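You operate a simulated robot arm through the tools that you are given. There is no shell and no other tool. Be economical: measure what you need, move in short steps, check, and stop when the job is done.

You run a simulated robot arm. Do the job below in one go: nothing can be reset, and whatever is moved stays where it is left.

TASK
Put things in order on the packing table. At the end: the teal pumice block stands on top of the teal jar cover; one of the empty jars from the packing table is on top of the orange tin; the blue tag stands where the teal pumice block stood; the orange nectar bottle stands where the blue tag stood; whatever was shut is shut again. Leave all else as you found it, and nothing knocked over.

It is judged by the outcome, as a careful person would: the job done as asked, and still so three seconds after it is handed in. It fails if anything else is knocked over, pushed out of place, dropped, spilled or broken. A push-on lid holds only when it is set on centred and level and pressed home; a screw cap is set on level and turned clockwise until tight.

THE ROBOT
A 5-joint arm with a two-finger parallel gripper, fixed in place. Base frame: the origin is at the foot of the arm, x ahead of it, y to its left, z up; the work surface is at about z = 0. Lengths are in m, angles in rad, forces in N, time in s.
With the tool pointing down near the work surface it reaches from about 0.26 to 0.68 m from the base axis. Its first joint turns from -1.152 to 1.152 rad. The tool tilts only in the upright plane through the base axis and itself; it spins freely about its own axis. Payload 2.9 kg.
The TCP is the grasp point between the finger pads, 0.03 m short of the fingertips. In the tool frame z runs along the fingers and y along their closing line. Largest opening 0.11 m; finger width 0.02, thickness 0.01; the body of the gripper, 0.048 by 0.112 m, starts 0.055 m behind the TCP.
Orientation is that of the tool frame in the base frame, as a unit quaternion [x, y, z, w]. With the fingers straight down and closing along the base's y, the tool's x points along the base's -x, its y along +y and its z along -z.

THE INTERFACE
- The arm moves only by the tool move_arm. Its argument "commands" is a list of rows, each a list of 7 numbers: the shift along the tool's x, y, z in units of 200 mm (1.0 is 200 mm), then the turn, a rotation vector about the tool's x, y, z in units of 60 degrees (1.0 is 60 degrees), then the finger opening in m, from 0 to 0.11. In form: [[x, y, z, rx, ry, rz, gripper], ...]. A call has 1 to 8 rows; each row is the pose to reach, as a shift and turn from the pose commanded when the call began, along the tool's axes at that moment. A call with a number of a shift or a turn outside -1 to 1 is refused whole. A row lasts 0.2 s, in which the tool goes at most 0.05 m and 0.15 rad; a call with a longer step from one row to the next is refused whole, and so is a gripper value outside its range. Where a pose cannot be reached the arm comes as near as it can. A force on the tool above 40 N (or 10 N above the force at the start of the call, whichever is more), or a blocked arm, ends the call early, and 0.2 s more pass. Each finger travels about 0.108 m/s and halts on what it meets, pressing with about 32 N; the grip force reading is that of the motor and also rises with nothing between the fingers. The clock runs only during rows and for 0.2 s after the last one: add rows that repeat a pose to give the fingers time. It gives the time, the measured TCP pose, the force on the tool (base axes), the opening and the grip force at its end, in the units of the frame above (readings bear some noise), and new pictures: "views" is both (left out), scene, wrist or none.
- Cameras (640 x 400 px; columns grow to the right, rows downward): "scene" is fixed at [0.0321, -0.4527, 0.6101]; the picture's right is [0.70, -0.71, 0.00], its down [-0.40, -0.40, -0.83] and it looks along [0.59, 0.58, -0.56] (base axes); focal length 332 px, centre (320, 200). "wrist" rides on the gripper at [-0.036, 0, -0.057] in the tool frame; the picture's right is [0.00, -1.00, 0.00], its down [0.97, 0.00, -0.24] and it looks along [0.24, 0.00, 0.97] (tool axes); focal length 218 px, centre (320, 200). There is no depth. A picture from a camera that has moved, and an enlarged one, comes with that camera's place and axes in the base frame and with its lens. The place of the scene camera against the robot may be out by one fixed shift of up to 0.018 m in any direction.
- close_up(camera, box): a new picture of the part [left, top, right, bottom] of that camera's present view, enlarged. It takes no simulated time.
- finish_job(): hands the job in; it is judged then, once.

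Go step by step. Nothing tells you positions but the pictures and the camera data: compare them with the known pose of the tool, close in by small moves and look again before you grip or let go. The budget is 120 turns and 150 pictures, counting those below and the enlarged ones. Unless the task says otherwise, let go and move clear before handing in, and close with one line.

The tools are called after "Call:" as name(argument=value, ...) on one line, values as JSON. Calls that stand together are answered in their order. move_arm: Moves the arm, as the interface text tells. Its arguments: {"type":"object","properties":{"commands":{"type":"array"},"views":{"type":"string","enum":["both","scene","wrist","none"]}},"required":["commands"]} The other tools are called the same way: close_up (camera, box) takes an enlarged picture of a part of a camera's view; finish_job () hands the job in.

At the start:

```text
time: 0.0
ee_pos: [0.3885, -0.0128, 0.3536]
tcp_rot: [-0.001, 1.0, 0.0, 0.0]
force: [-0.2, -0.1, 0.3]
grip_width: 0.1102
finger_force: 0.1
```

scene: 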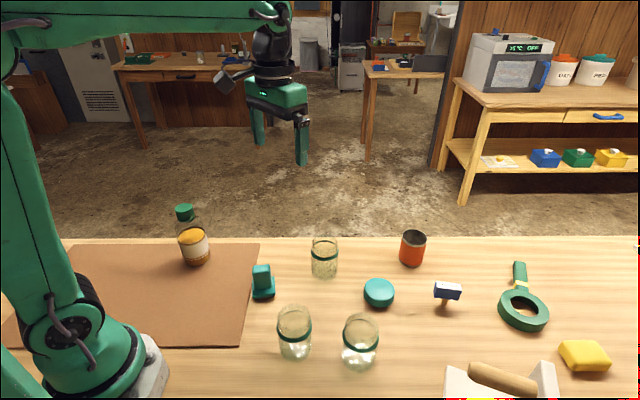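
wrist: 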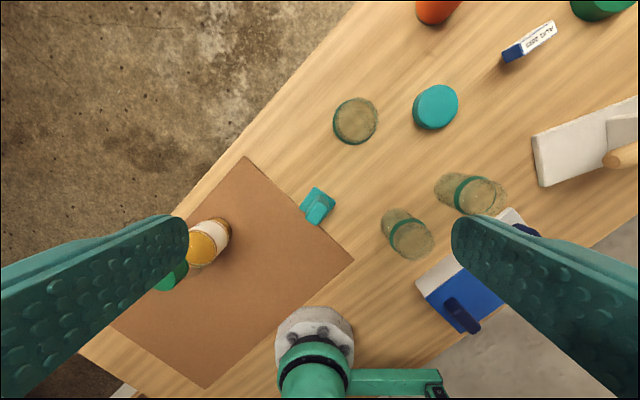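

I see the bottle, a teal block, three jars, a teal round cover, an orange tin, a blue tag, and more items to the right. I'll take enlarged views before moving.

Call:
close_up(camera="scene", box=[160, 190, 400, 380])

Call:
close_up(camera="scene", box=[340, 210, 640, 400])

Call:
close_up(camera="wrist", box=[300, 0, 640, 212])

Call:
close_up(camera="wrist", box=[140, 150, 540, 400])

```text
2.11 times, centred on (280, 285) of scene
camera zoom: at [0.0321, -0.4527, 0.6101], right [0.7, -0.71, 0.0], down [-0.4, -0.4, -0.83], along [0.59, 0.58, -0.56], focal length 699 px, centre (404, 21)
```

zoom: 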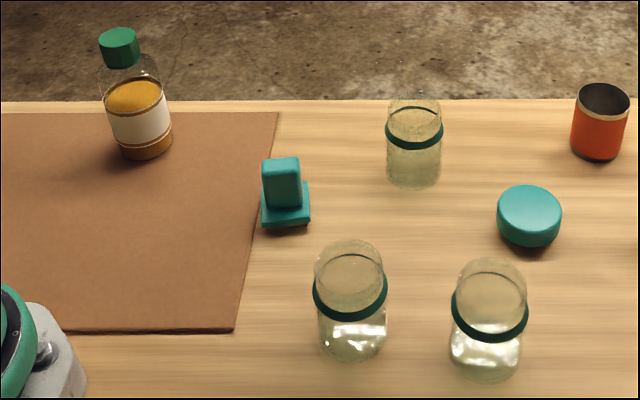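

```text
2.11 times, centred on (490, 305) of scene
camera zoom: at [0.0321, -0.4527, 0.6101], right [0.7, -0.71, 0.0], down [-0.4, -0.4, -0.83], along [0.59, 0.58, -0.56], focal length 699 px, centre (-38, -21)
```

zoom: 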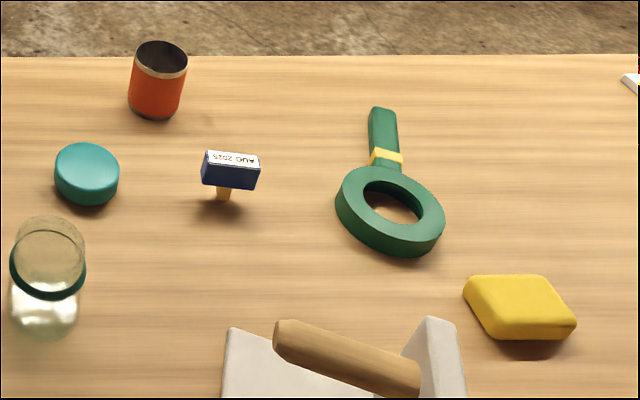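

```text
1.88 times, centred on (470, 106) of wrist
camera zoom: at [0.4258, -0.0118, 0.4112], right [0.0, -1.0, 0.0], down [-0.97, 0.0, 0.24], along [-0.24, 0.0, -0.97], focal length 411 px, centre (38, 377)
```

zoom: 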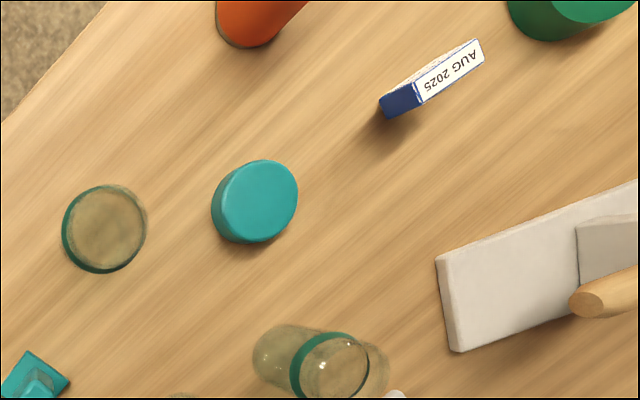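

```text
1.60 times, centred on (340, 275) of wrist
camera zoom: at [0.4258, -0.0118, 0.4112], right [0.0, -1.0, 0.0], down [-0.97, 0.0, 0.24], along [-0.24, 0.0, -0.97], focal length 349 px, centre (288, 80)
```

zoom: 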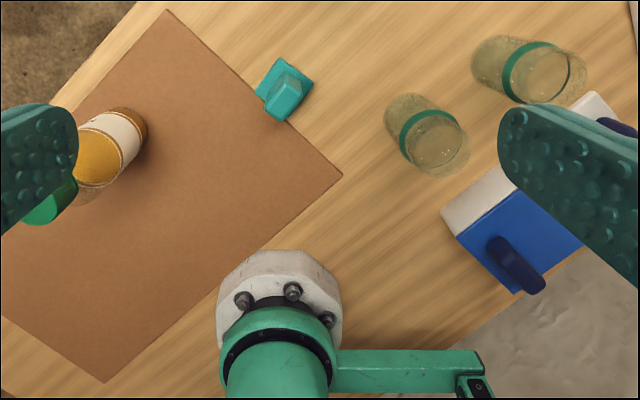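

Positions are roughly known. I'll move over the middle right of the table for a better look at the cover, tin, tag and jars.

Call:
move_arm(commands=[[-0.13, -0.14, 0, 0, 0, 0, 0.11], [-0.26, -0.28, 0, 0, 0, 0, 0.11], [-0.39, -0.42, 0, 0, 0, 0, 0.11], [-0.52, -0.56, 0, 0, 0, 0, 0.11], [-0.6, -0.7, 0, 0, 0, 0, 0.11], [-0.6, -0.7, 0, 0, 0, 0, 0.11]], views="both")

```text
time: 1.4
ee_pos: [0.5091, -0.1534, 0.3537]
tcp_rot: [0.0, 1.0, 0.0, 0.0]
force: [-0.1, -0.4, 0.3]
grip_width: 0.11
finger_force: 0.0
camera wrist: at [0.5461, -0.1527, 0.4111], right [0.0, -1.0, 0.0], down [-0.97, 0.0, 0.24], along [-0.24, 0.0, -0.97], focal length 218 px, centre (320, 200)
```

scene: 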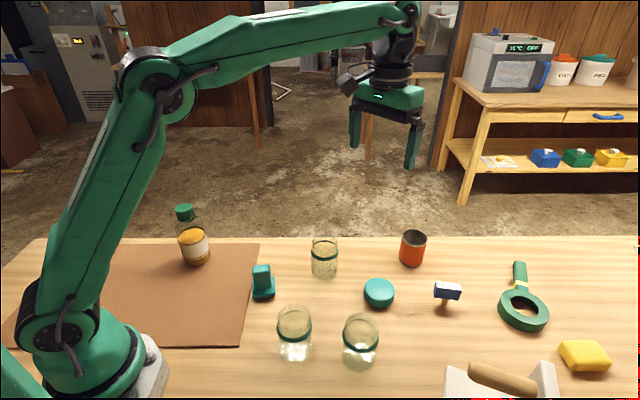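
wrist: 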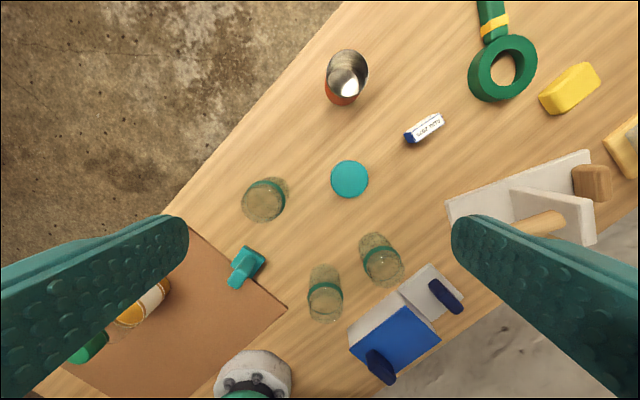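

Now a good overview. I'll enlarge the jars, tag and tin, and the far-right things.

Call:
close_up(camera="wrist", box=[220, 150, 420, 330])

Call:
close_up(camera="wrist", box=[300, 30, 480, 160])

Call:
close_up(camera="scene", box=[400, 270, 490, 326])

Call:
close_up(camera="scene", box=[260, 290, 400, 380])

```text
2.22 times, centred on (320, 240) of wrist
camera zoom: at [0.5461, -0.1527, 0.4111], right [0.0, -1.0, 0.0], down [-0.97, 0.0, 0.24], along [-0.24, 0.0, -0.97], focal length 485 px, centre (320, 111)
```

zoom: 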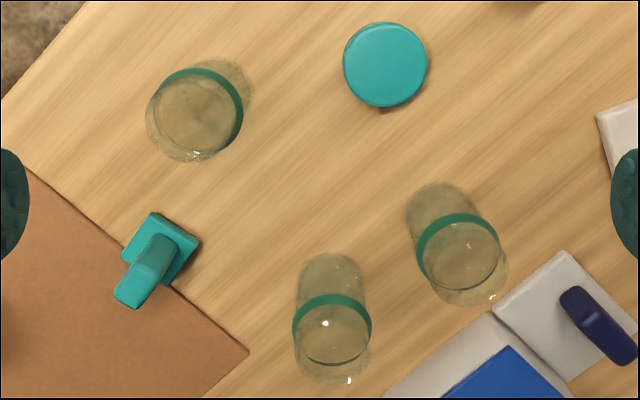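

```text
3.08 times, centred on (390, 95) of wrist
camera zoom: at [0.5461, -0.1527, 0.4111], right [0.0, -1.0, 0.0], down [-0.97, 0.0, 0.24], along [-0.24, 0.0, -0.97], focal length 672 px, centre (105, 523)
```

zoom: 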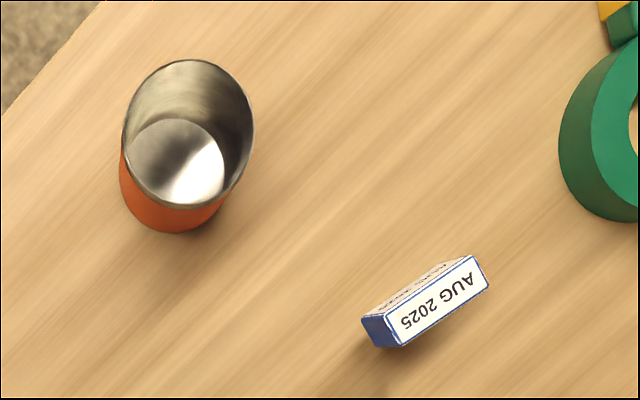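

```text
7.11 times, centred on (445, 298) of scene
camera zoom: at [0.0321, -0.4527, 0.6101], right [0.7, -0.71, 0.0], down [-0.4, -0.4, -0.83], along [0.59, 0.58, -0.56], focal length 2361 px, centre (-569, -497)
```

zoom: 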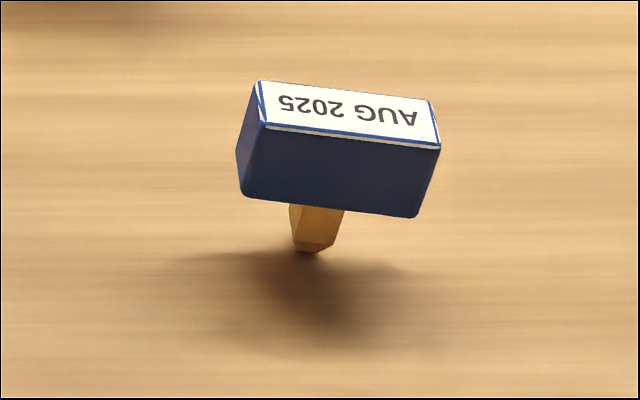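

```text
4.44 times, centred on (330, 335) of scene
camera zoom: at [0.0321, -0.4527, 0.6101], right [0.7, -0.71, 0.0], down [-0.4, -0.4, -0.83], along [0.59, 0.58, -0.56], focal length 1476 px, centre (276, -400)
```

zoom: 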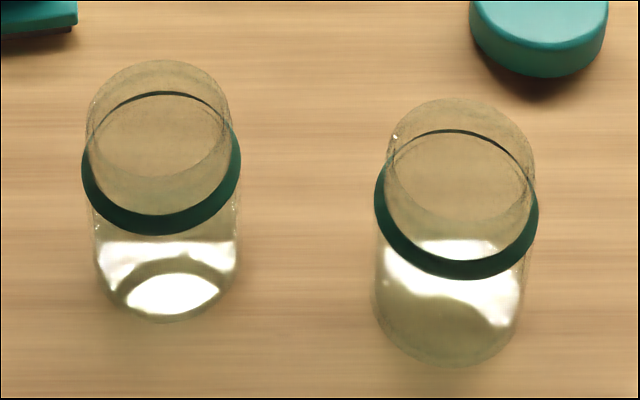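

The tag is a stamp standing on a thin peg, so it will need gentle handling. I'll do the teal block first: move above it, turning 36° to line up with its sides.

Call:
move_arm(commands=[[0.16, 0.12, 0.05, 0, 0, 0.1, 0.11], [0.32, 0.24, 0.1, 0, 0, 0.2, 0.11], [0.48, 0.36, 0.15, 0, 0, 0.3, 0.11], [0.64, 0.48, 0.25, 0, 0, 0.4, 0.11], [0.8, 0.6, 0.35, 0, 0, 0.5, 0.11], [0.93, 0.7, 0.4, 0, 0, 0.6, 0.11], [0.97, 0.725, 0.5, 0, 0, 0.6, 0.11], [0.97, 0.725, 0.5, 0, 0, 0.6, 0.11]], views="wrist")

```text
time: 3.2
ee_pos: [0.3149, -0.0073, 0.2551]
tcp_rot: [0.309, 0.951, 0.0, 0.0]
force: [-0.2, -0.1, 0.4]
grip_width: 0.11
finger_force: 0.1
camera wrist: at [0.3446, -0.0285, 0.3106], right [-0.59, -0.81, 0.0], down [-0.79, 0.57, 0.24], along [-0.19, 0.14, -0.97], focal length 218 px, centre (320, 200)
```

wrist: 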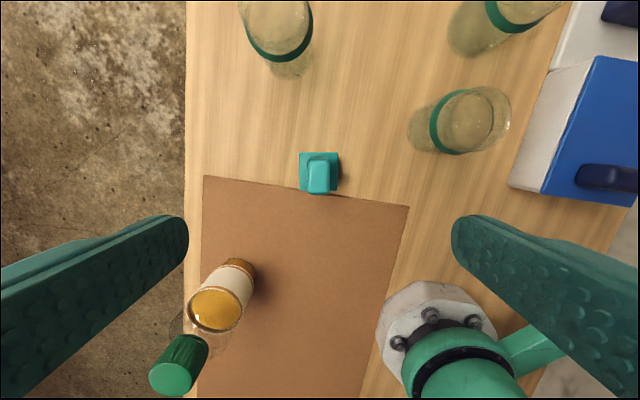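

Call:
close_up(camera="wrist", box=[280, 135, 360, 205])

Call:
close_up(camera="scene", box=[240, 255, 290, 310])

```text
5.71 times, centred on (320, 170) of wrist
camera zoom: at [0.3446, -0.0285, 0.3106], right [-0.59, -0.81, 0.0], down [-0.79, 0.57, 0.24], along [-0.19, 0.14, -0.97], focal length 1247 px, centre (320, 371)
```

zoom: 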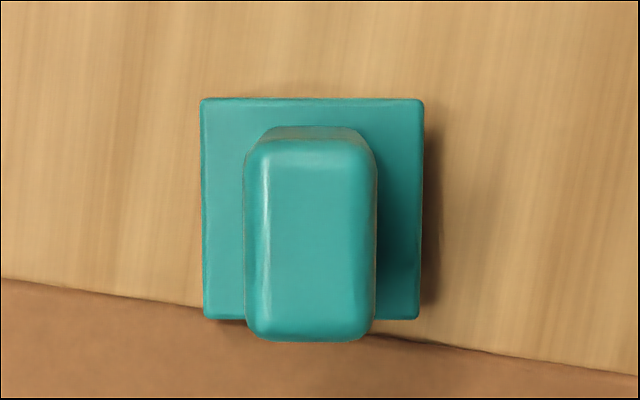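

```text
7.27 times, centred on (265, 282) of scene
camera zoom: at [0.0321, -0.4527, 0.6101], right [0.7, -0.71, 0.0], down [-0.4, -0.4, -0.83], along [0.59, 0.58, -0.56], focal length 2414 px, centre (720, -400)
```

zoom: 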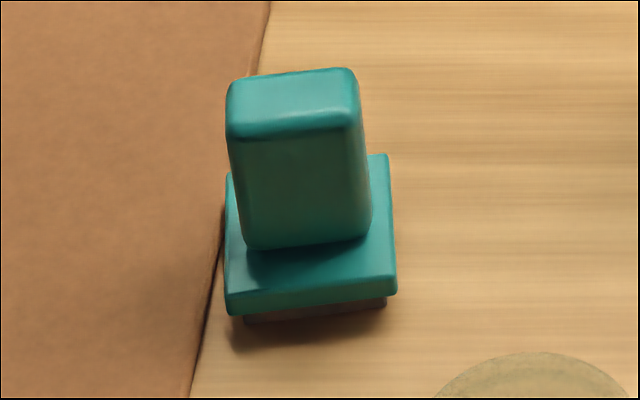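

The block's plate is about 5 cm square at (0.320, -0.008), with a post about 2.6 x 4 cm rising to z≈0.07, aligned with the gripper. I'll descend to just above it and check.

Call:
move_arm(commands=[[-0.022, 0.0135, 0.2, 0, 0, 0, 0.09], [-0.022, 0.0135, 0.4, 0, 0, 0, 0.08], [-0.022, 0.0135, 0.6, 0, 0, 0, 0.07], [-0.022, 0.0135, 0.75, 0, 0, 0, 0.07], [-0.022, 0.0135, 0.75, 0, 0, 0, 0.07]], views="both")

```text
time: 4.4
ee_pos: [0.3202, -0.0072, 0.1042]
tcp_rot: [0.309, 0.951, -0.001, 0.0]
force: [-0.1, 0.2, 0.0]
grip_width: 0.0701
finger_force: 0.0
camera wrist: at [0.3503, -0.0276, 0.1615], right [-0.59, -0.81, 0.0], down [-0.79, 0.57, 0.24], along [-0.19, 0.14, -0.97], focal length 218 px, centre (320, 200)
```

scene: 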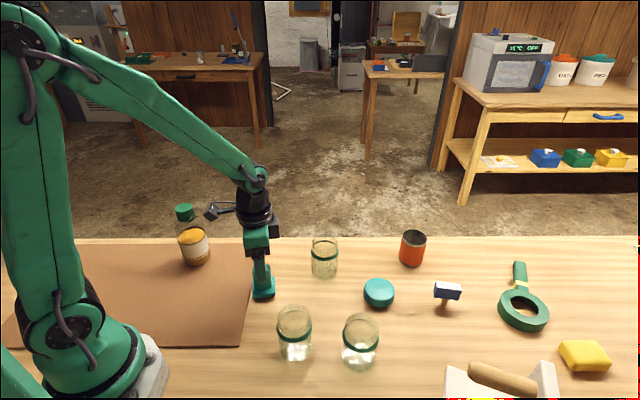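
wrist: 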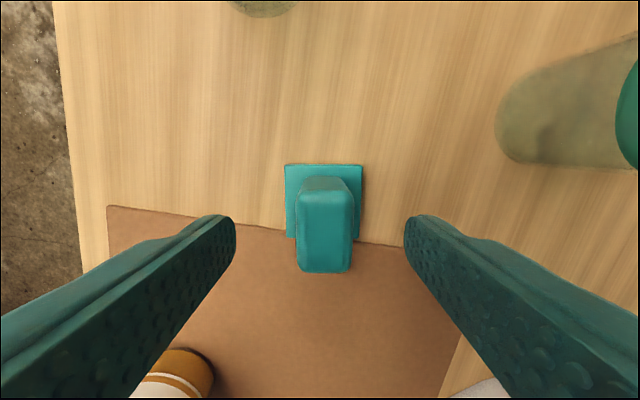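

The post is nearly centred between the fingers; it needs a 2 mm sideways correction. Then I descend and grip.

Call:
move_arm(commands=[[0, -0.011, 0.12, 0, 0, 0, 0.07], [0, -0.011, 0.24, 0, 0, 0, 0.07], [0, -0.011, 0.25, 0, 0, 0, 0.07], [0, -0.011, 0.25, 0, 0, 0, 0.045], [0, -0.011, 0.25, 0, 0, 0, 0.03], [0, -0.011, 0.25, 0, 0, 0, 0.01], [0, -0.011, 0.25, 0, 0, 0, 0.01]], views="wrist")

```text
time: 6.0
ee_pos: [0.3198, -0.009, 0.0549]
tcp_rot: [0.309, 0.951, 0.0, 0.0]
force: [0.0, -0.3, -0.2]
grip_width: 0.0255
finger_force: 32.0
camera wrist: at [0.3493, -0.0301, 0.1109], right [-0.59, -0.81, 0.0], down [-0.79, 0.57, 0.24], along [-0.19, 0.14, -0.97], focal length 218 px, centre (320, 200)
```

wrist: 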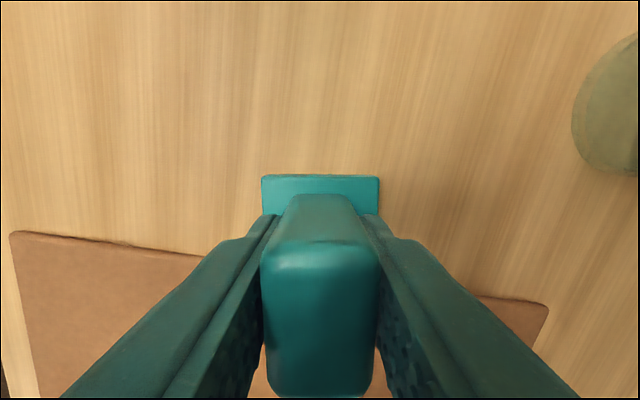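

Block gripped (width 25.5 mm). I'll lift straight up and carry it toward the cover.

Call:
move_arm(commands=[[0, 0, -0.1, 0, 0, 0, 0.01], [0, 0, -0.3, 0, 0, 0, 0.01], [0, 0, -0.52, 0, 0, 0, 0.01], [-0.16, -0.037, -0.68, 0, 0, 0, 0.01], [-0.34, -0.08, -0.72, 0, 0, 0, 0.01], [-0.52, -0.12, -0.72, 0, 0, 0, 0.01], [-0.63, -0.148, -0.72, 0, 0, 0, 0.01]], views="none")

Call:
move_arm(commands=[[-0.16, -0.037, 0, 0, 0, 0, 0.01], [-0.34, -0.08, 0, 0, 0, 0, 0.01], [-0.52, -0.12, 0, 0, 0, 0, 0.01], [-0.63, -0.148, 0, 0, 0, 0, 0.01], [-0.63, -0.148, 0, 0, 0, 0, 0.01]], views="both")

```text
time: 7.6
ee_pos: [0.4039, -0.107, 0.2001]
tcp_rot: [0.31, 0.951, -0.001, 0.0]
force: [0.0, -0.5, 0.3]
grip_width: 0.0101
finger_force: 0.0
```

```text
time: 8.8
ee_pos: [0.4892, -0.2059, 0.1995]
tcp_rot: [0.309, 0.951, -0.001, 0.0]
force: [-0.4, 0.0, -0.2]
grip_width: 0.0098
finger_force: 0.1
camera wrist: at [0.5189, -0.2265, 0.2554], right [-0.59, -0.81, 0.0], down [-0.79, 0.57, 0.24], along [-0.19, 0.14, -0.97], focal length 218 px, centre (320, 200)
```

scene: 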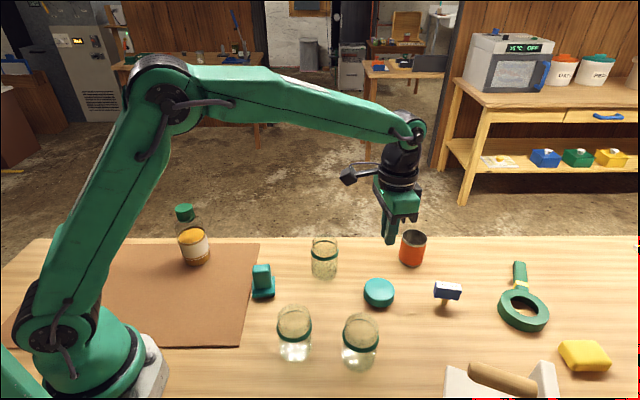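
wrist: 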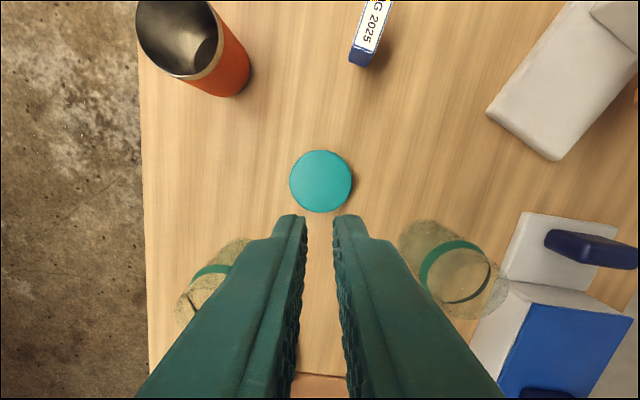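

The block slipped out and is still at its old place, while the arm arrived empty. I'll check whether it moved before trying again.

Call:
close_up(camera="scene", box=[240, 255, 290, 310])

```text
7.27 times, centred on (265, 282) of scene
camera zoom: at [0.0321, -0.4527, 0.6101], right [0.7, -0.71, 0.0], down [-0.4, -0.4, -0.83], along [0.59, 0.58, -0.56], focal length 2414 px, centre (720, -400)
```

zoom: 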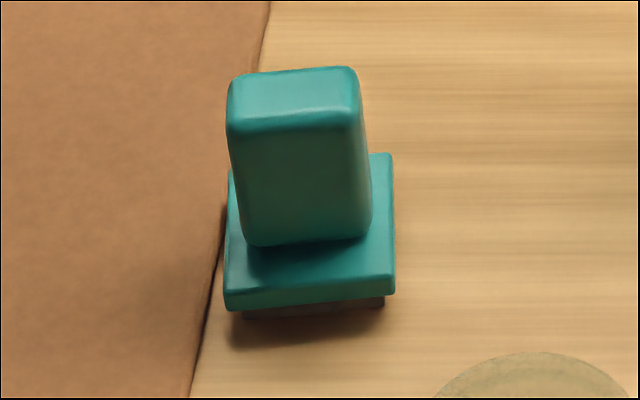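

It hardly moved. I'll go back and try again with a deeper grip and a very slow lift while watching the force.

Call:
move_arm(commands=[[0.18, 0.042, 0, 0, 0, 0, 0.06], [0.36, 0.084, 0, 0, 0, 0, 0.07], [0.54, 0.127, 0, 0, 0, 0, 0.07], [0.63, 0.148, 0, 0, 0, 0, 0.07]], views="none")

Call:
move_arm(commands=[[0.18, 0.042, 0, 0, 0, 0, 0.07], [0.36, 0.084, 0, 0, 0, 0, 0.07], [0.54, 0.127, 0.1, 0, 0, 0, 0.07], [0.63, 0.148, 0.3, 0, 0, 0, 0.07], [0.63, 0.148, 0.5, 0, 0, 0, 0.07], [0.63, 0.148, 0.5, 0, 0, 0, 0.07]], views="wrist")

```text
time: 9.8
ee_pos: [0.4033, -0.1068, 0.1982]
tcp_rot: [0.31, 0.951, 0.0, -0.001]
force: [0.0, -0.1, 0.3]
grip_width: 0.0698
finger_force: 0.1
```

```text
time: 11.2
ee_pos: [0.3192, -0.0083, 0.0991]
tcp_rot: [0.309, 0.951, 0.0, 0.001]
force: [-0.4, 0.1, 0.0]
grip_width: 0.0701
finger_force: 0.0
camera wrist: at [0.3483, -0.0289, 0.1556], right [-0.59, -0.81, 0.0], down [-0.79, 0.57, 0.24], along [-0.19, 0.14, -0.97], focal length 218 px, centre (320, 200)
```

wrist: 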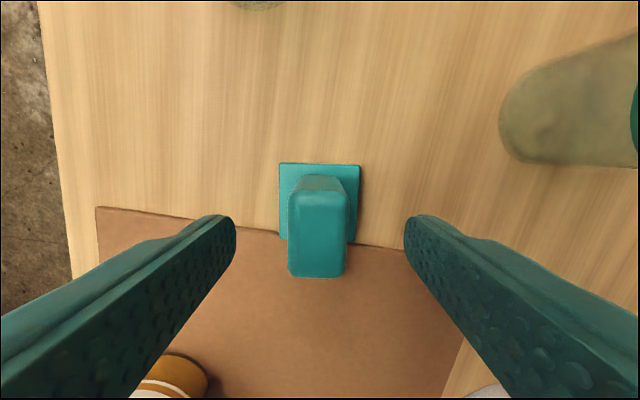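

Well centred. Now descend to 0.050, grip, wait, then lift just 1 cm slowly.

Call:
move_arm(commands=[[0, 0, 0.12, 0, 0, 0, 0.07], [0, 0, 0.24, 0, 0, 0, 0.07], [0, 0, 0.245, 0, 0, 0, 0.045], [0, 0, 0.245, 0, 0, 0, 0.02], [0, 0, 0.245, 0, 0, 0, 0.0], [0, 0, 0.245, 0, 0, 0, 0.0], [0, 0, 0.245, 0, 0, 0, 0.0]], views="none")

Call:
move_arm(commands=[[0, 0, -0.01, 0, 0, 0, 0.0], [0, 0, -0.02, 0, 0, 0, 0.0], [0, 0, -0.03, 0, 0, 0, 0.0], [0, 0, -0.04, 0, 0, 0, 0.0], [0, 0, -0.05, 0, 0, 0, 0.0]], views="wrist")

```text
time: 12.8
ee_pos: [0.3181, -0.0091, 0.0502]
tcp_rot: [0.309, 0.951, 0.001, 0.0]
force: [0.3, 0.0, -0.4]
grip_width: 0.0256
finger_force: 31.7
```

```text
time: 14.0
ee_pos: [0.3196, -0.0084, 0.0592]
tcp_rot: [0.309, 0.951, -0.001, 0.0]
force: [-0.4, -0.1, -1.0]
grip_width: 0.0257
finger_force: 32.4
camera wrist: at [0.3487, -0.0304, 0.1163], right [-0.59, -0.81, 0.0], down [-0.79, 0.57, 0.24], along [-0.19, 0.14, -0.97], focal length 218 px, centre (320, 200)
```

wrist: 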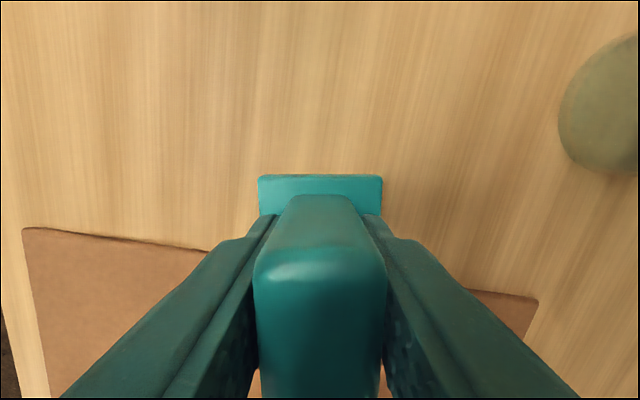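

It is lifting with the tool this time. I'll continue slowly.

Call:
move_arm(commands=[[0, 0, -0.02, 0, 0, 0, 0.0], [0, 0, -0.05, 0, 0, 0, 0.0], [0, 0, -0.08, 0, 0, 0, 0.0], [0, 0, -0.11, 0, 0, 0, 0.0], [0, 0, -0.14, 0, 0, 0, 0.0], [0, 0, -0.17, 0, 0, 0, 0.0], [0, 0, -0.19, 0, 0, 0, 0.0], [0, 0, -0.2, 0, 0, 0, 0.0]], views="both")

```text
time: 15.8
ee_pos: [0.319, -0.0095, 0.1003]
tcp_rot: [0.309, 0.951, 0.0, 0.0]
force: [0.0, 0.5, -1.0]
grip_width: 0.0257
finger_force: 32.0
camera wrist: at [0.3485, -0.0303, 0.1564], right [-0.59, -0.81, 0.0], down [-0.79, 0.57, 0.24], along [-0.19, 0.14, -0.97], focal length 218 px, centre (320, 200)
```

scene: 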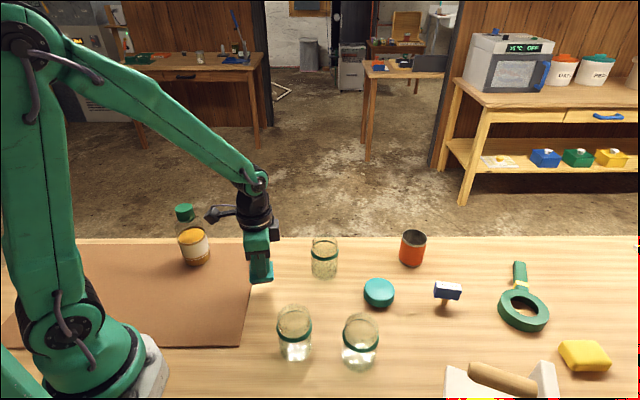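
wrist: 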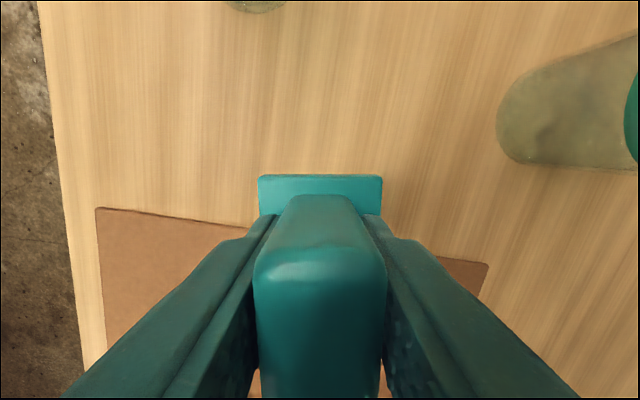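

It holds. Continue lifting while heading toward the cover, at gentle speed.

Call:
move_arm(commands=[[0, 0, -0.03, 0, 0, 0, 0.0], [0, 0, -0.09, 0, 0, 0, 0.0], [0, 0, -0.17, 0, 0, 0, 0.0], [-0.04, -0.009, -0.24, 0, 0, 0, 0.0], [-0.1, -0.024, -0.3, 0, 0, 0, 0.0], [-0.18, -0.042, -0.33, 0, 0, 0, 0.0], [-0.26, -0.061, -0.35, 0, 0, 0, 0.0], [-0.32, -0.075, -0.35, 0, 0, 0, 0.0]], views="none")

Call:
move_arm(commands=[[-0.06, -0.014, 0, 0, 0, 0, 0.0], [-0.15, -0.035, 0, 0, 0, 0, 0.0], [-0.25, -0.059, 0, 0, 0, 0, 0.0], [-0.35, -0.082, 0, 0, 0, 0, 0.0], [-0.45, -0.106, 0, 0, 0, 0, 0.0], [-0.55, -0.129, 0, 0, 0, 0, 0.0], [-0.61, -0.144, 0, 0, 0, 0, 0.0], [-0.64, -0.15, 0, 0, 0, 0, 0.0]], views="wrist")

```text
time: 17.6
ee_pos: [0.3637, -0.0602, 0.1699]
tcp_rot: [0.309, 0.951, 0.0, 0.0]
force: [0.8, -0.1, -1.1]
grip_width: 0.0257
finger_force: 31.8
```

```text
time: 19.4
ee_pos: [0.4491, -0.1568, 0.1693]
tcp_rot: [0.309, 0.951, 0.0, -0.001]
force: [0.9, -0.3, -1.2]
grip_width: 0.0259
finger_force: 32.1
camera wrist: at [0.4778, -0.1798, 0.2262], right [-0.59, -0.81, 0.0], down [-0.79, 0.57, 0.24], along [-0.19, 0.14, -0.97], focal length 218 px, centre (320, 200)
```

wrist: 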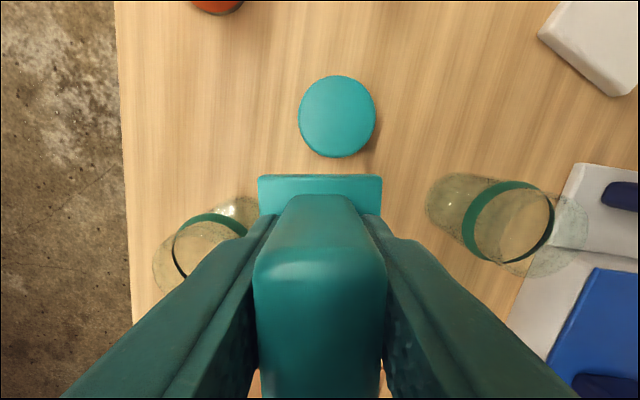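

Cover centre is consistently at (0.4895, -0.205). Moving over it and partly down.

Call:
move_arm(commands=[[-0.05, -0.012, 0, 0, 0, 0, 0.0], [-0.13, -0.032, 0, 0, 0, 0, 0.0], [-0.22, -0.055, 0, 0, 0, 0, 0.0], [-0.28, -0.07, 0, 0, 0, 0, 0.0], [-0.305, -0.076, 0.05, 0, 0, 0, 0.0], [-0.305, -0.076, 0.13, 0, 0, 0, 0.0], [-0.305, -0.076, 0.21, 0, 0, 0, 0.0], [-0.305, -0.076, 0.27, 0, 0, 0, 0.0]], views="both")

Call:
close_up(camera="scene", box=[340, 210, 440, 320])

```text
time: 21.2
ee_pos: [0.488, -0.206, 0.1154]
tcp_rot: [0.309, 0.951, 0.0, 0.0]
force: [1.1, -0.5, -0.8]
grip_width: 0.0256
finger_force: 32.2
camera wrist: at [0.5184, -0.228, 0.1719], right [-0.59, -0.81, 0.0], down [-0.79, 0.57, 0.24], along [-0.19, 0.14, -0.97], focal length 218 px, centre (320, 200)
```

scene: 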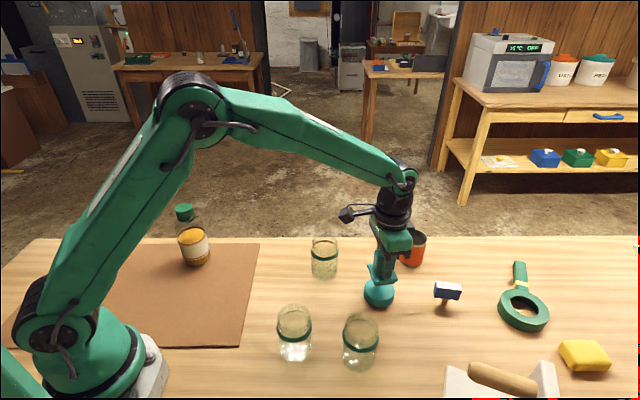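
wrist: 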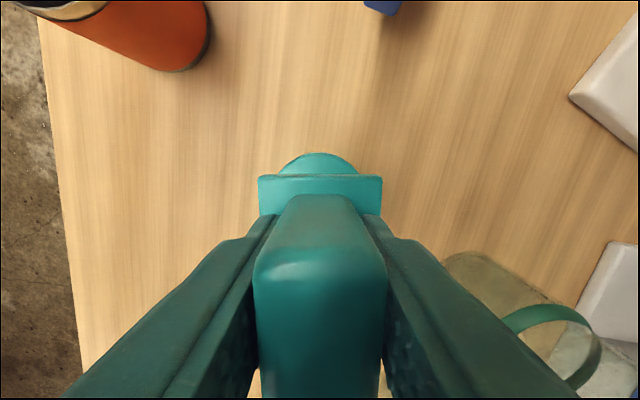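

```text
3.64 times, centred on (390, 265) of scene
camera zoom: at [0.0321, -0.4527, 0.6101], right [0.7, -0.71, 0.0], down [-0.4, -0.4, -0.83], along [0.59, 0.58, -0.56], focal length 1207 px, centre (66, -36)
```

zoom: 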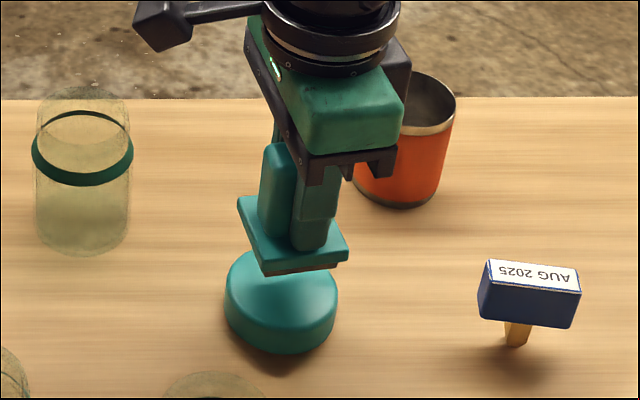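

Alignment looks good to within ~3 mm; I'll nudge it 2.5 mm and lower to just above the cover.

Call:
move_arm(commands=[[0.012, 0, 0.04, 0, 0, 0, 0.0], [0.012, 0, 0.09, 0, 0, 0, 0.0], [0.012, 0, 0.13, 0, 0, 0, 0.0], [0.012, 0, 0.16, 0, 0, 0, 0.0], [0.012, 0, 0.16, 0, 0, 0, 0.0]], views="none")

Call:
close_up(camera="scene", box=[350, 240, 410, 320])

```text
time: 22.4
ee_pos: [0.4879, -0.2053, 0.0825]
tcp_rot: [0.309, 0.951, 0.0, 0.0]
force: [0.1, 0.2, -2.1]
grip_width: 0.0258
finger_force: 32.0
```

```text
5.00 times, centred on (380, 280) of scene
camera zoom: at [0.0321, -0.4527, 0.6101], right [0.7, -0.71, 0.0], down [-0.4, -0.4, -0.83], along [0.59, 0.58, -0.56], focal length 1660 px, centre (20, -200)
```

zoom: 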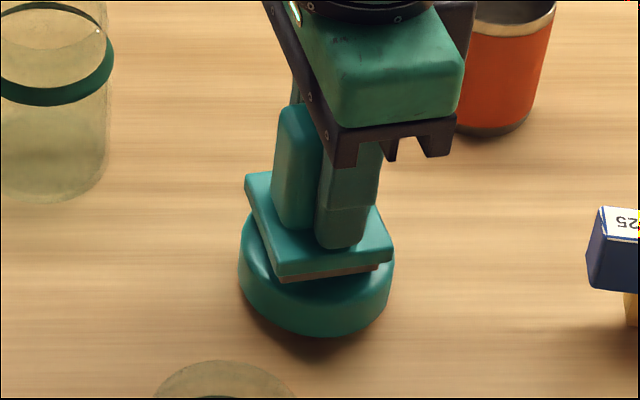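

Centred and almost touching. Lowering by millimetres.

Call:
move_arm(commands=[[0, 0, 0.005, 0, 0, 0, 0.0], [0, 0, 0.01, 0, 0, 0, 0.0], [0, 0, 0.01, 0, 0, 0, 0.0]], views="none")

Call:
move_arm(commands=[[0, 0, 0.005, 0, 0, 0, 0.0], [0, 0, 0.01, 0, 0, 0, 0.0], [0, 0, 0.01, 0, 0, 0, 0.0]], views="none")

Call:
close_up(camera="scene", box=[350, 240, 410, 320])

```text
time: 23.2
ee_pos: [0.4869, -0.2049, 0.081]
tcp_rot: [0.31, 0.951, 0.0, 0.001]
force: [0.0, 0.2, -1.6]
grip_width: 0.0259
finger_force: 32.1
```

```text
time: 24.0
ee_pos: [0.4863, -0.2059, 0.079]
tcp_rot: [0.309, 0.951, 0.001, 0.0]
force: [0.3, 0.2, -1.0]
grip_width: 0.0258
finger_force: 32.2
```

```text
5.00 times, centred on (380, 280) of scene
camera zoom: at [0.0321, -0.4527, 0.6101], right [0.7, -0.71, 0.0], down [-0.4, -0.4, -0.83], along [0.59, 0.58, -0.56], focal length 1660 px, centre (20, -200)
```

zoom: 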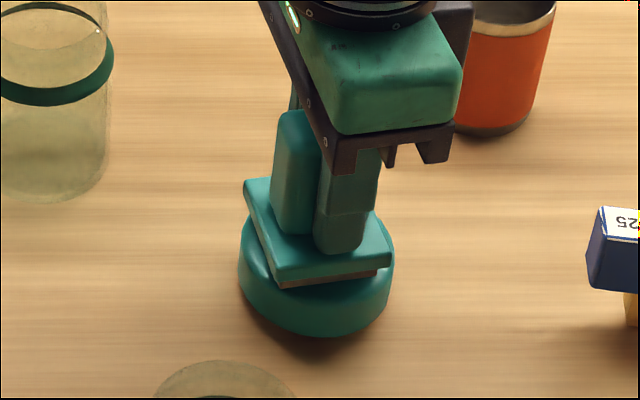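

Still going down freely; continue.

Call:
move_arm(commands=[[0, 0, 0.005, 0, 0, 0, 0.0], [0, 0, 0.01, 0, 0, 0, 0.0], [0, 0, 0.01, 0, 0, 0, 0.0]], views="none")

Call:
move_arm(commands=[[0, 0, 0.005, 0, 0, 0, 0.0], [0, 0, 0.01, 0, 0, 0, 0.0], [0, 0, 0.01, 0, 0, 0, 0.0]], views="none")

Call:
close_up(camera="scene", box=[350, 240, 410, 320])

```text
time: 24.8
ee_pos: [0.4873, -0.2061, 0.0785]
tcp_rot: [0.309, 0.951, 0.0, 0.002]
force: [-5.6, 2.5, 21.2]
grip_width: 0.0258
finger_force: 32.1
```

```text
time: 25.6
ee_pos: [0.4882, -0.2062, 0.078]
tcp_rot: [0.309, 0.951, -0.001, 0.004]
force: [-3.4, 0.0, 36.9]
grip_width: 0.0257
finger_force: 32.3
```

```text
5.00 times, centred on (380, 280) of scene
camera zoom: at [0.0319, -0.4526, 0.6102], right [0.7, -0.71, 0.0], down [-0.4, -0.4, -0.83], along [0.59, 0.58, -0.56], focal length 1660 px, centre (20, -200)
```

zoom: 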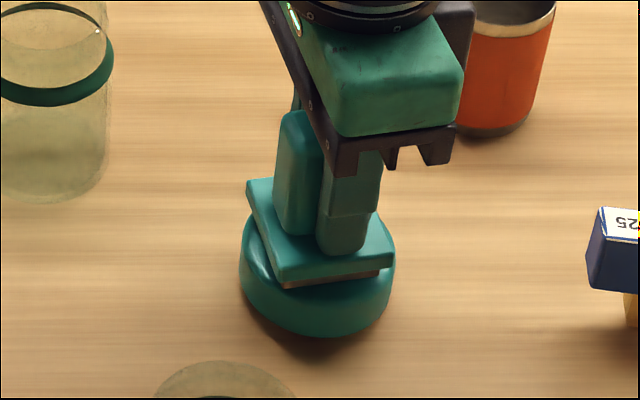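

Contact made at TCP z≈0.0785. Ease the pressure off, open, and rise.

Call:
move_arm(commands=[[0, 0, -0.012, 0, 0, 0, 0.0], [0, 0, -0.015, 0, 0, 0, 0.0], [0, 0, -0.015, 0, 0, 0, 0.03], [0, 0, -0.015, 0, 0, 0, 0.045], [0, 0, -0.015, 0, 0, 0, 0.06], [0, 0, -0.015, 0, 0, 0, 0.06]], views="none")

Call:
move_arm(commands=[[0, 0, -0.1, 0, 0, 0, 0.06], [0, 0, -0.25, 0, 0, 0, 0.06], [0, 0, -0.45, 0, 0, 0, 0.06], [0, 0, -0.65, 0, 0, 0, 0.06], [0, 0, -0.75, 0, 0, 0, 0.06]], views="both")

Call:
close_up(camera="scene", box=[350, 240, 410, 320])

```text
time: 27.0
ee_pos: [0.4856, -0.2052, 0.0768]
tcp_rot: [0.309, 0.951, 0.0, -0.002]
force: [-0.2, -0.2, 7.0]
grip_width: 0.0601
finger_force: 0.1
```

```text
time: 28.2
ee_pos: [0.4881, -0.2057, 0.229]
tcp_rot: [0.309, 0.951, -0.001, -0.001]
force: [-0.4, 0.4, -0.5]
grip_width: 0.0599
finger_force: 0.0
camera wrist: at [0.5166, -0.227, 0.2857], right [-0.59, -0.81, 0.0], down [-0.79, 0.57, 0.24], along [-0.19, 0.14, -0.97], focal length 218 px, centre (320, 200)
```

scene: 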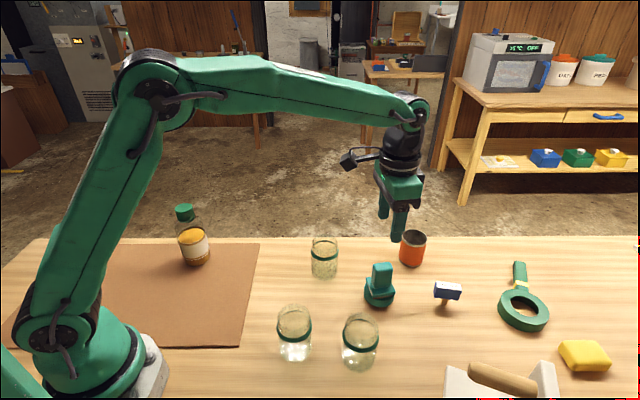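
wrist: 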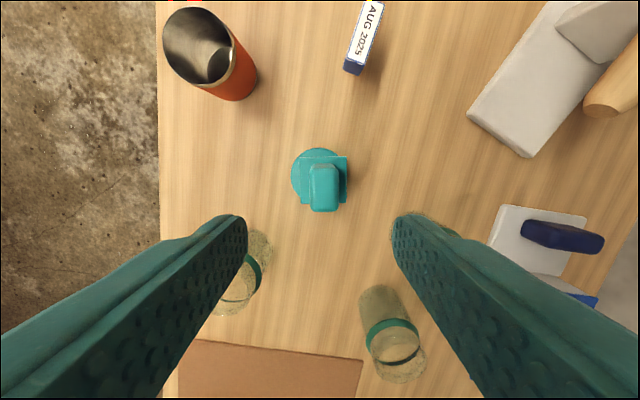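

```text
5.00 times, centred on (380, 280) of scene
camera zoom: at [0.0321, -0.4527, 0.6101], right [0.7, -0.71, 0.0], down [-0.4, -0.4, -0.83], along [0.59, 0.58, -0.56], focal length 1660 px, centre (20, -200)
```

zoom: 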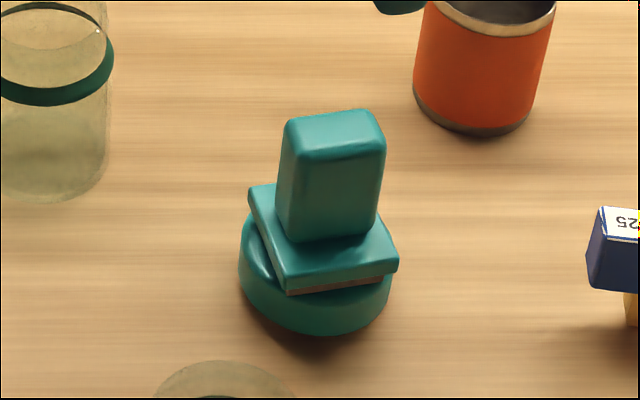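

The block stands on the cover. Next the blue tag: move above it and turn another 20° so that the fingers close across its thin side.

Call:
move_arm(commands=[[-0.16, -0.05, 0, 0, 0, 0.08, 0.08], [-0.33, -0.1, 0, 0, 0, 0.16, 0.08], [-0.5, -0.15, 0, 0, 0, 0.25, 0.08], [-0.656, -0.197, 0, 0, 0, 0.33, 0.08], [-0.656, -0.197, 0, 0, 0, 0.33, 0.08]], views="wrist")

Call:
close_up(camera="wrist", box=[260, 130, 380, 220])

```text
time: 29.4
ee_pos: [0.5689, -0.3121, 0.227]
tcp_rot: [0.468, 0.884, 0.0, -0.002]
force: [-0.5, 0.1, 0.1]
grip_width: 0.0799
finger_force: 0.1
camera wrist: at [0.589, -0.343, 0.2839], right [-0.83, -0.56, 0.0], down [-0.54, 0.8, 0.24], along [-0.14, 0.2, -0.97], focal length 218 px, centre (320, 200)
```

wrist: 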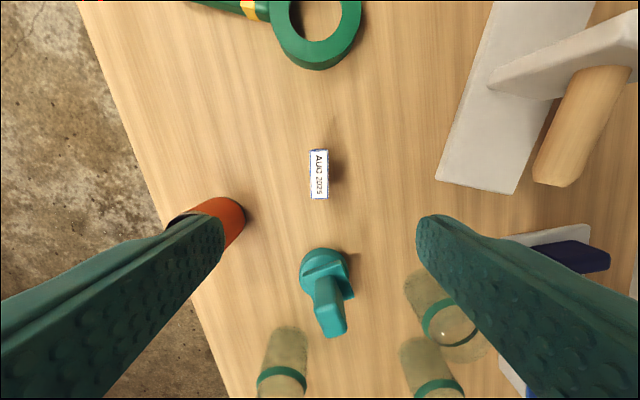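

```text
4.44 times, centred on (320, 175) of wrist
camera zoom: at [0.589, -0.343, 0.2839], right [-0.83, -0.56, 0.0], down [-0.54, 0.8, 0.24], along [-0.14, 0.2, -0.97], focal length 970 px, centre (320, 311)
```

zoom: 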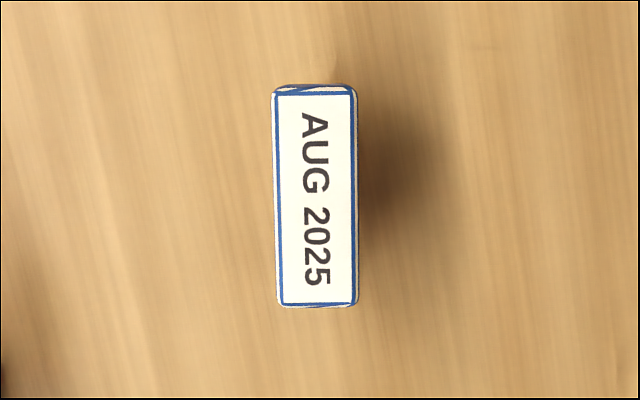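

The tag head is about 20 x 52 mm, aligned with the fingers, centred at about (0.574, -0.317). Descending to check.

Call:
move_arm(commands=[[-0.035, 0.005, 0.15, 0, 0, 0, 0.07], [-0.035, 0.005, 0.33, 0, 0, 0, 0.07], [-0.035, 0.005, 0.5, 0, 0, 0, 0.07], [-0.035, 0.005, 0.62, 0, 0, 0, 0.07], [-0.035, 0.005, 0.62, 0, 0, 0, 0.07]], views="wrist")

Call:
close_up(camera="scene", box=[400, 230, 490, 320])

```text
time: 30.6
ee_pos: [0.5758, -0.3196, 0.1041]
tcp_rot: [0.468, 0.884, 0.0, 0.0]
force: [-0.4, -0.2, 0.9]
grip_width: 0.0699
finger_force: 0.1
camera wrist: at [0.5954, -0.3485, 0.1611], right [-0.83, -0.56, 0.0], down [-0.55, 0.8, 0.24], along [-0.13, 0.2, -0.97], focal length 218 px, centre (320, 200)
```

wrist: 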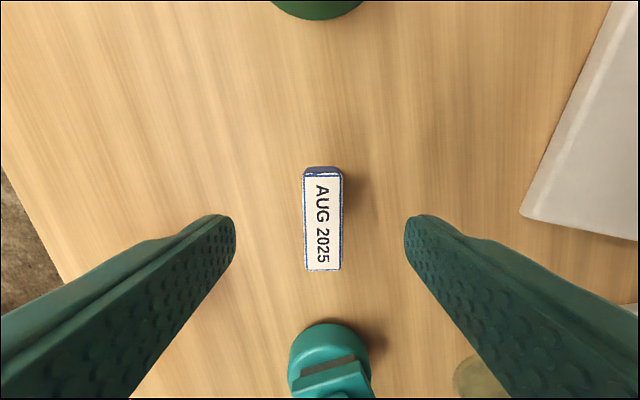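

```text
4.44 times, centred on (445, 275) of scene
camera zoom: at [0.0321, -0.4527, 0.6101], right [0.7, -0.71, 0.0], down [-0.4, -0.4, -0.83], along [0.59, 0.58, -0.56], focal length 1476 px, centre (-236, -133)
```

zoom: 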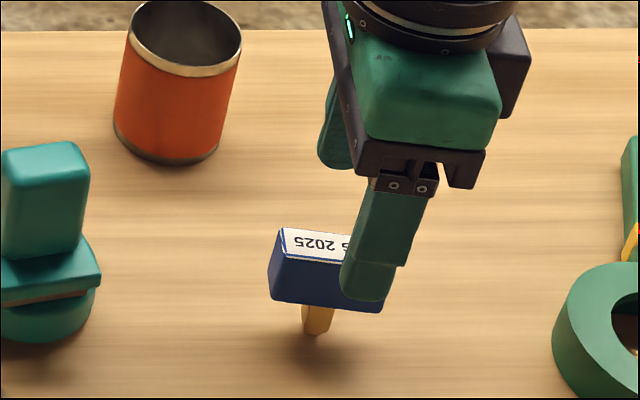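

Nearly centred; correct by 2 mm, descend to z≈0.042 and close.

Call:
move_arm(commands=[[0.009, -0.008, 0.12, 0, 0, 0, 0.06], [0.009, -0.008, 0.24, 0, 0, 0, 0.05], [0.009, -0.008, 0.31, 0, 0, 0, 0.045], [0.009, -0.008, 0.31, 0, 0, 0, 0.045]], views="both")

Call:
close_up(camera="scene", box=[400, 230, 490, 320])

```text
time: 31.6
ee_pos: [0.5715, -0.3184, 0.0418]
tcp_rot: [0.468, 0.884, 0.0, 0.0]
force: [0.1, 0.2, 0.1]
grip_width: 0.0451
finger_force: 0.0
camera wrist: at [0.5917, -0.3481, 0.0985], right [-0.83, -0.56, 0.0], down [-0.55, 0.8, 0.24], along [-0.14, 0.2, -0.97], focal length 218 px, centre (320, 200)
```

scene: 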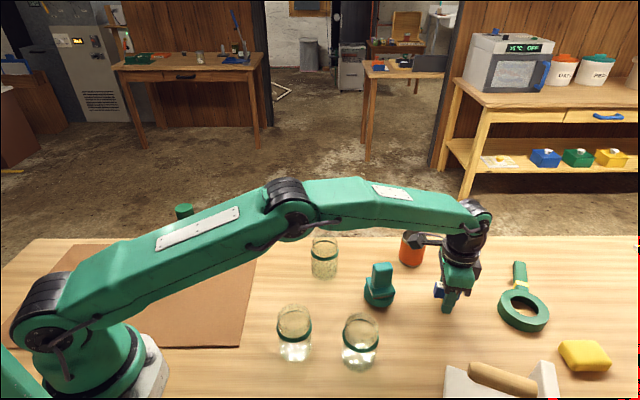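
wrist: 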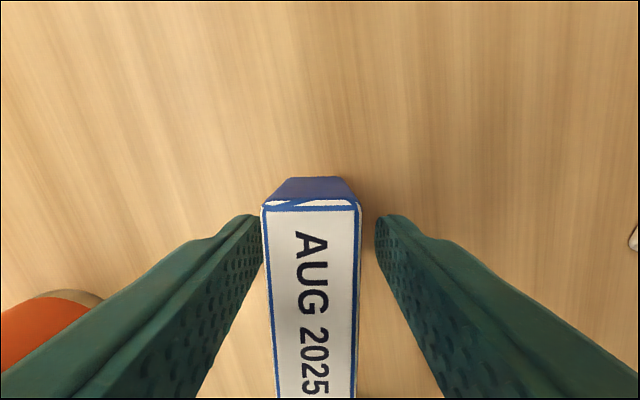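

```text
4.44 times, centred on (445, 275) of scene
camera zoom: at [0.0321, -0.4527, 0.6101], right [0.7, -0.71, 0.0], down [-0.4, -0.4, -0.83], along [0.59, 0.58, -0.56], focal length 1476 px, centre (-236, -133)
```

zoom: 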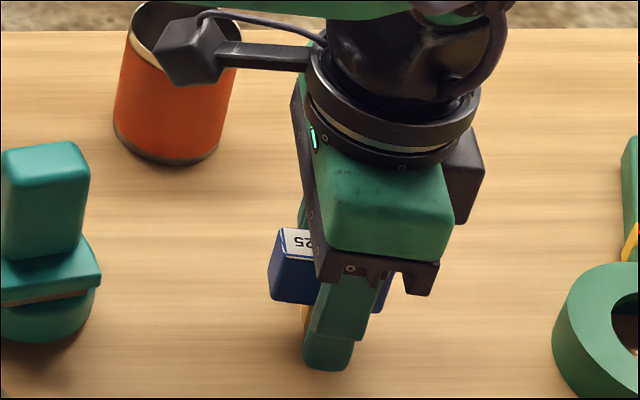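

The tag sits ~1.6 mm to the left of centre; correct for that, then close gently.

Call:
move_arm(commands=[[0, 0.008, 0, 0, 0, 0, 0.045], [0, 0.008, 0, 0, 0, 0, 0.035], [0, 0.008, 0, 0, 0, 0, 0.027], [0, 0.008, 0, 0, 0, 0, 0.02], [0, 0.008, 0, 0, 0, 0, 0.0], [0, 0.008, 0, 0, 0, 0, 0.0]], views="wrist")

Call:
close_up(camera="scene", box=[400, 230, 490, 320])

```text
time: 33.0
ee_pos: [0.5723, -0.3171, 0.0425]
tcp_rot: [0.468, 0.884, -0.001, 0.001]
force: [-0.4, 0.3, 0.3]
grip_width: 0.0186
finger_force: 32.0
camera wrist: at [0.5934, -0.3474, 0.0991], right [-0.83, -0.56, 0.0], down [-0.55, 0.8, 0.24], along [-0.14, 0.2, -0.97], focal length 218 px, centre (320, 200)
```

wrist: 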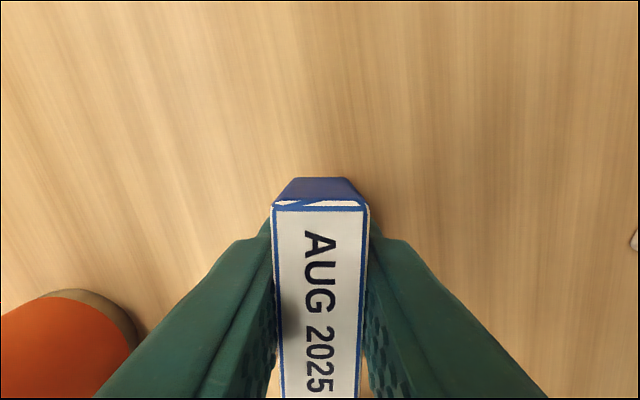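

```text
4.44 times, centred on (445, 275) of scene
camera zoom: at [0.0321, -0.4527, 0.6101], right [0.7, -0.71, 0.0], down [-0.4, -0.4, -0.83], along [0.59, 0.58, -0.56], focal length 1476 px, centre (-236, -133)
```

zoom: 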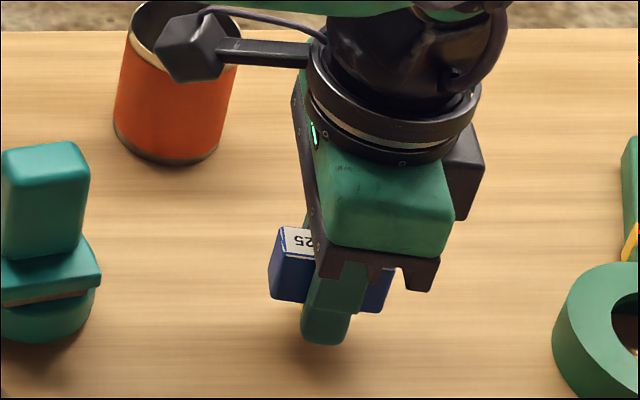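

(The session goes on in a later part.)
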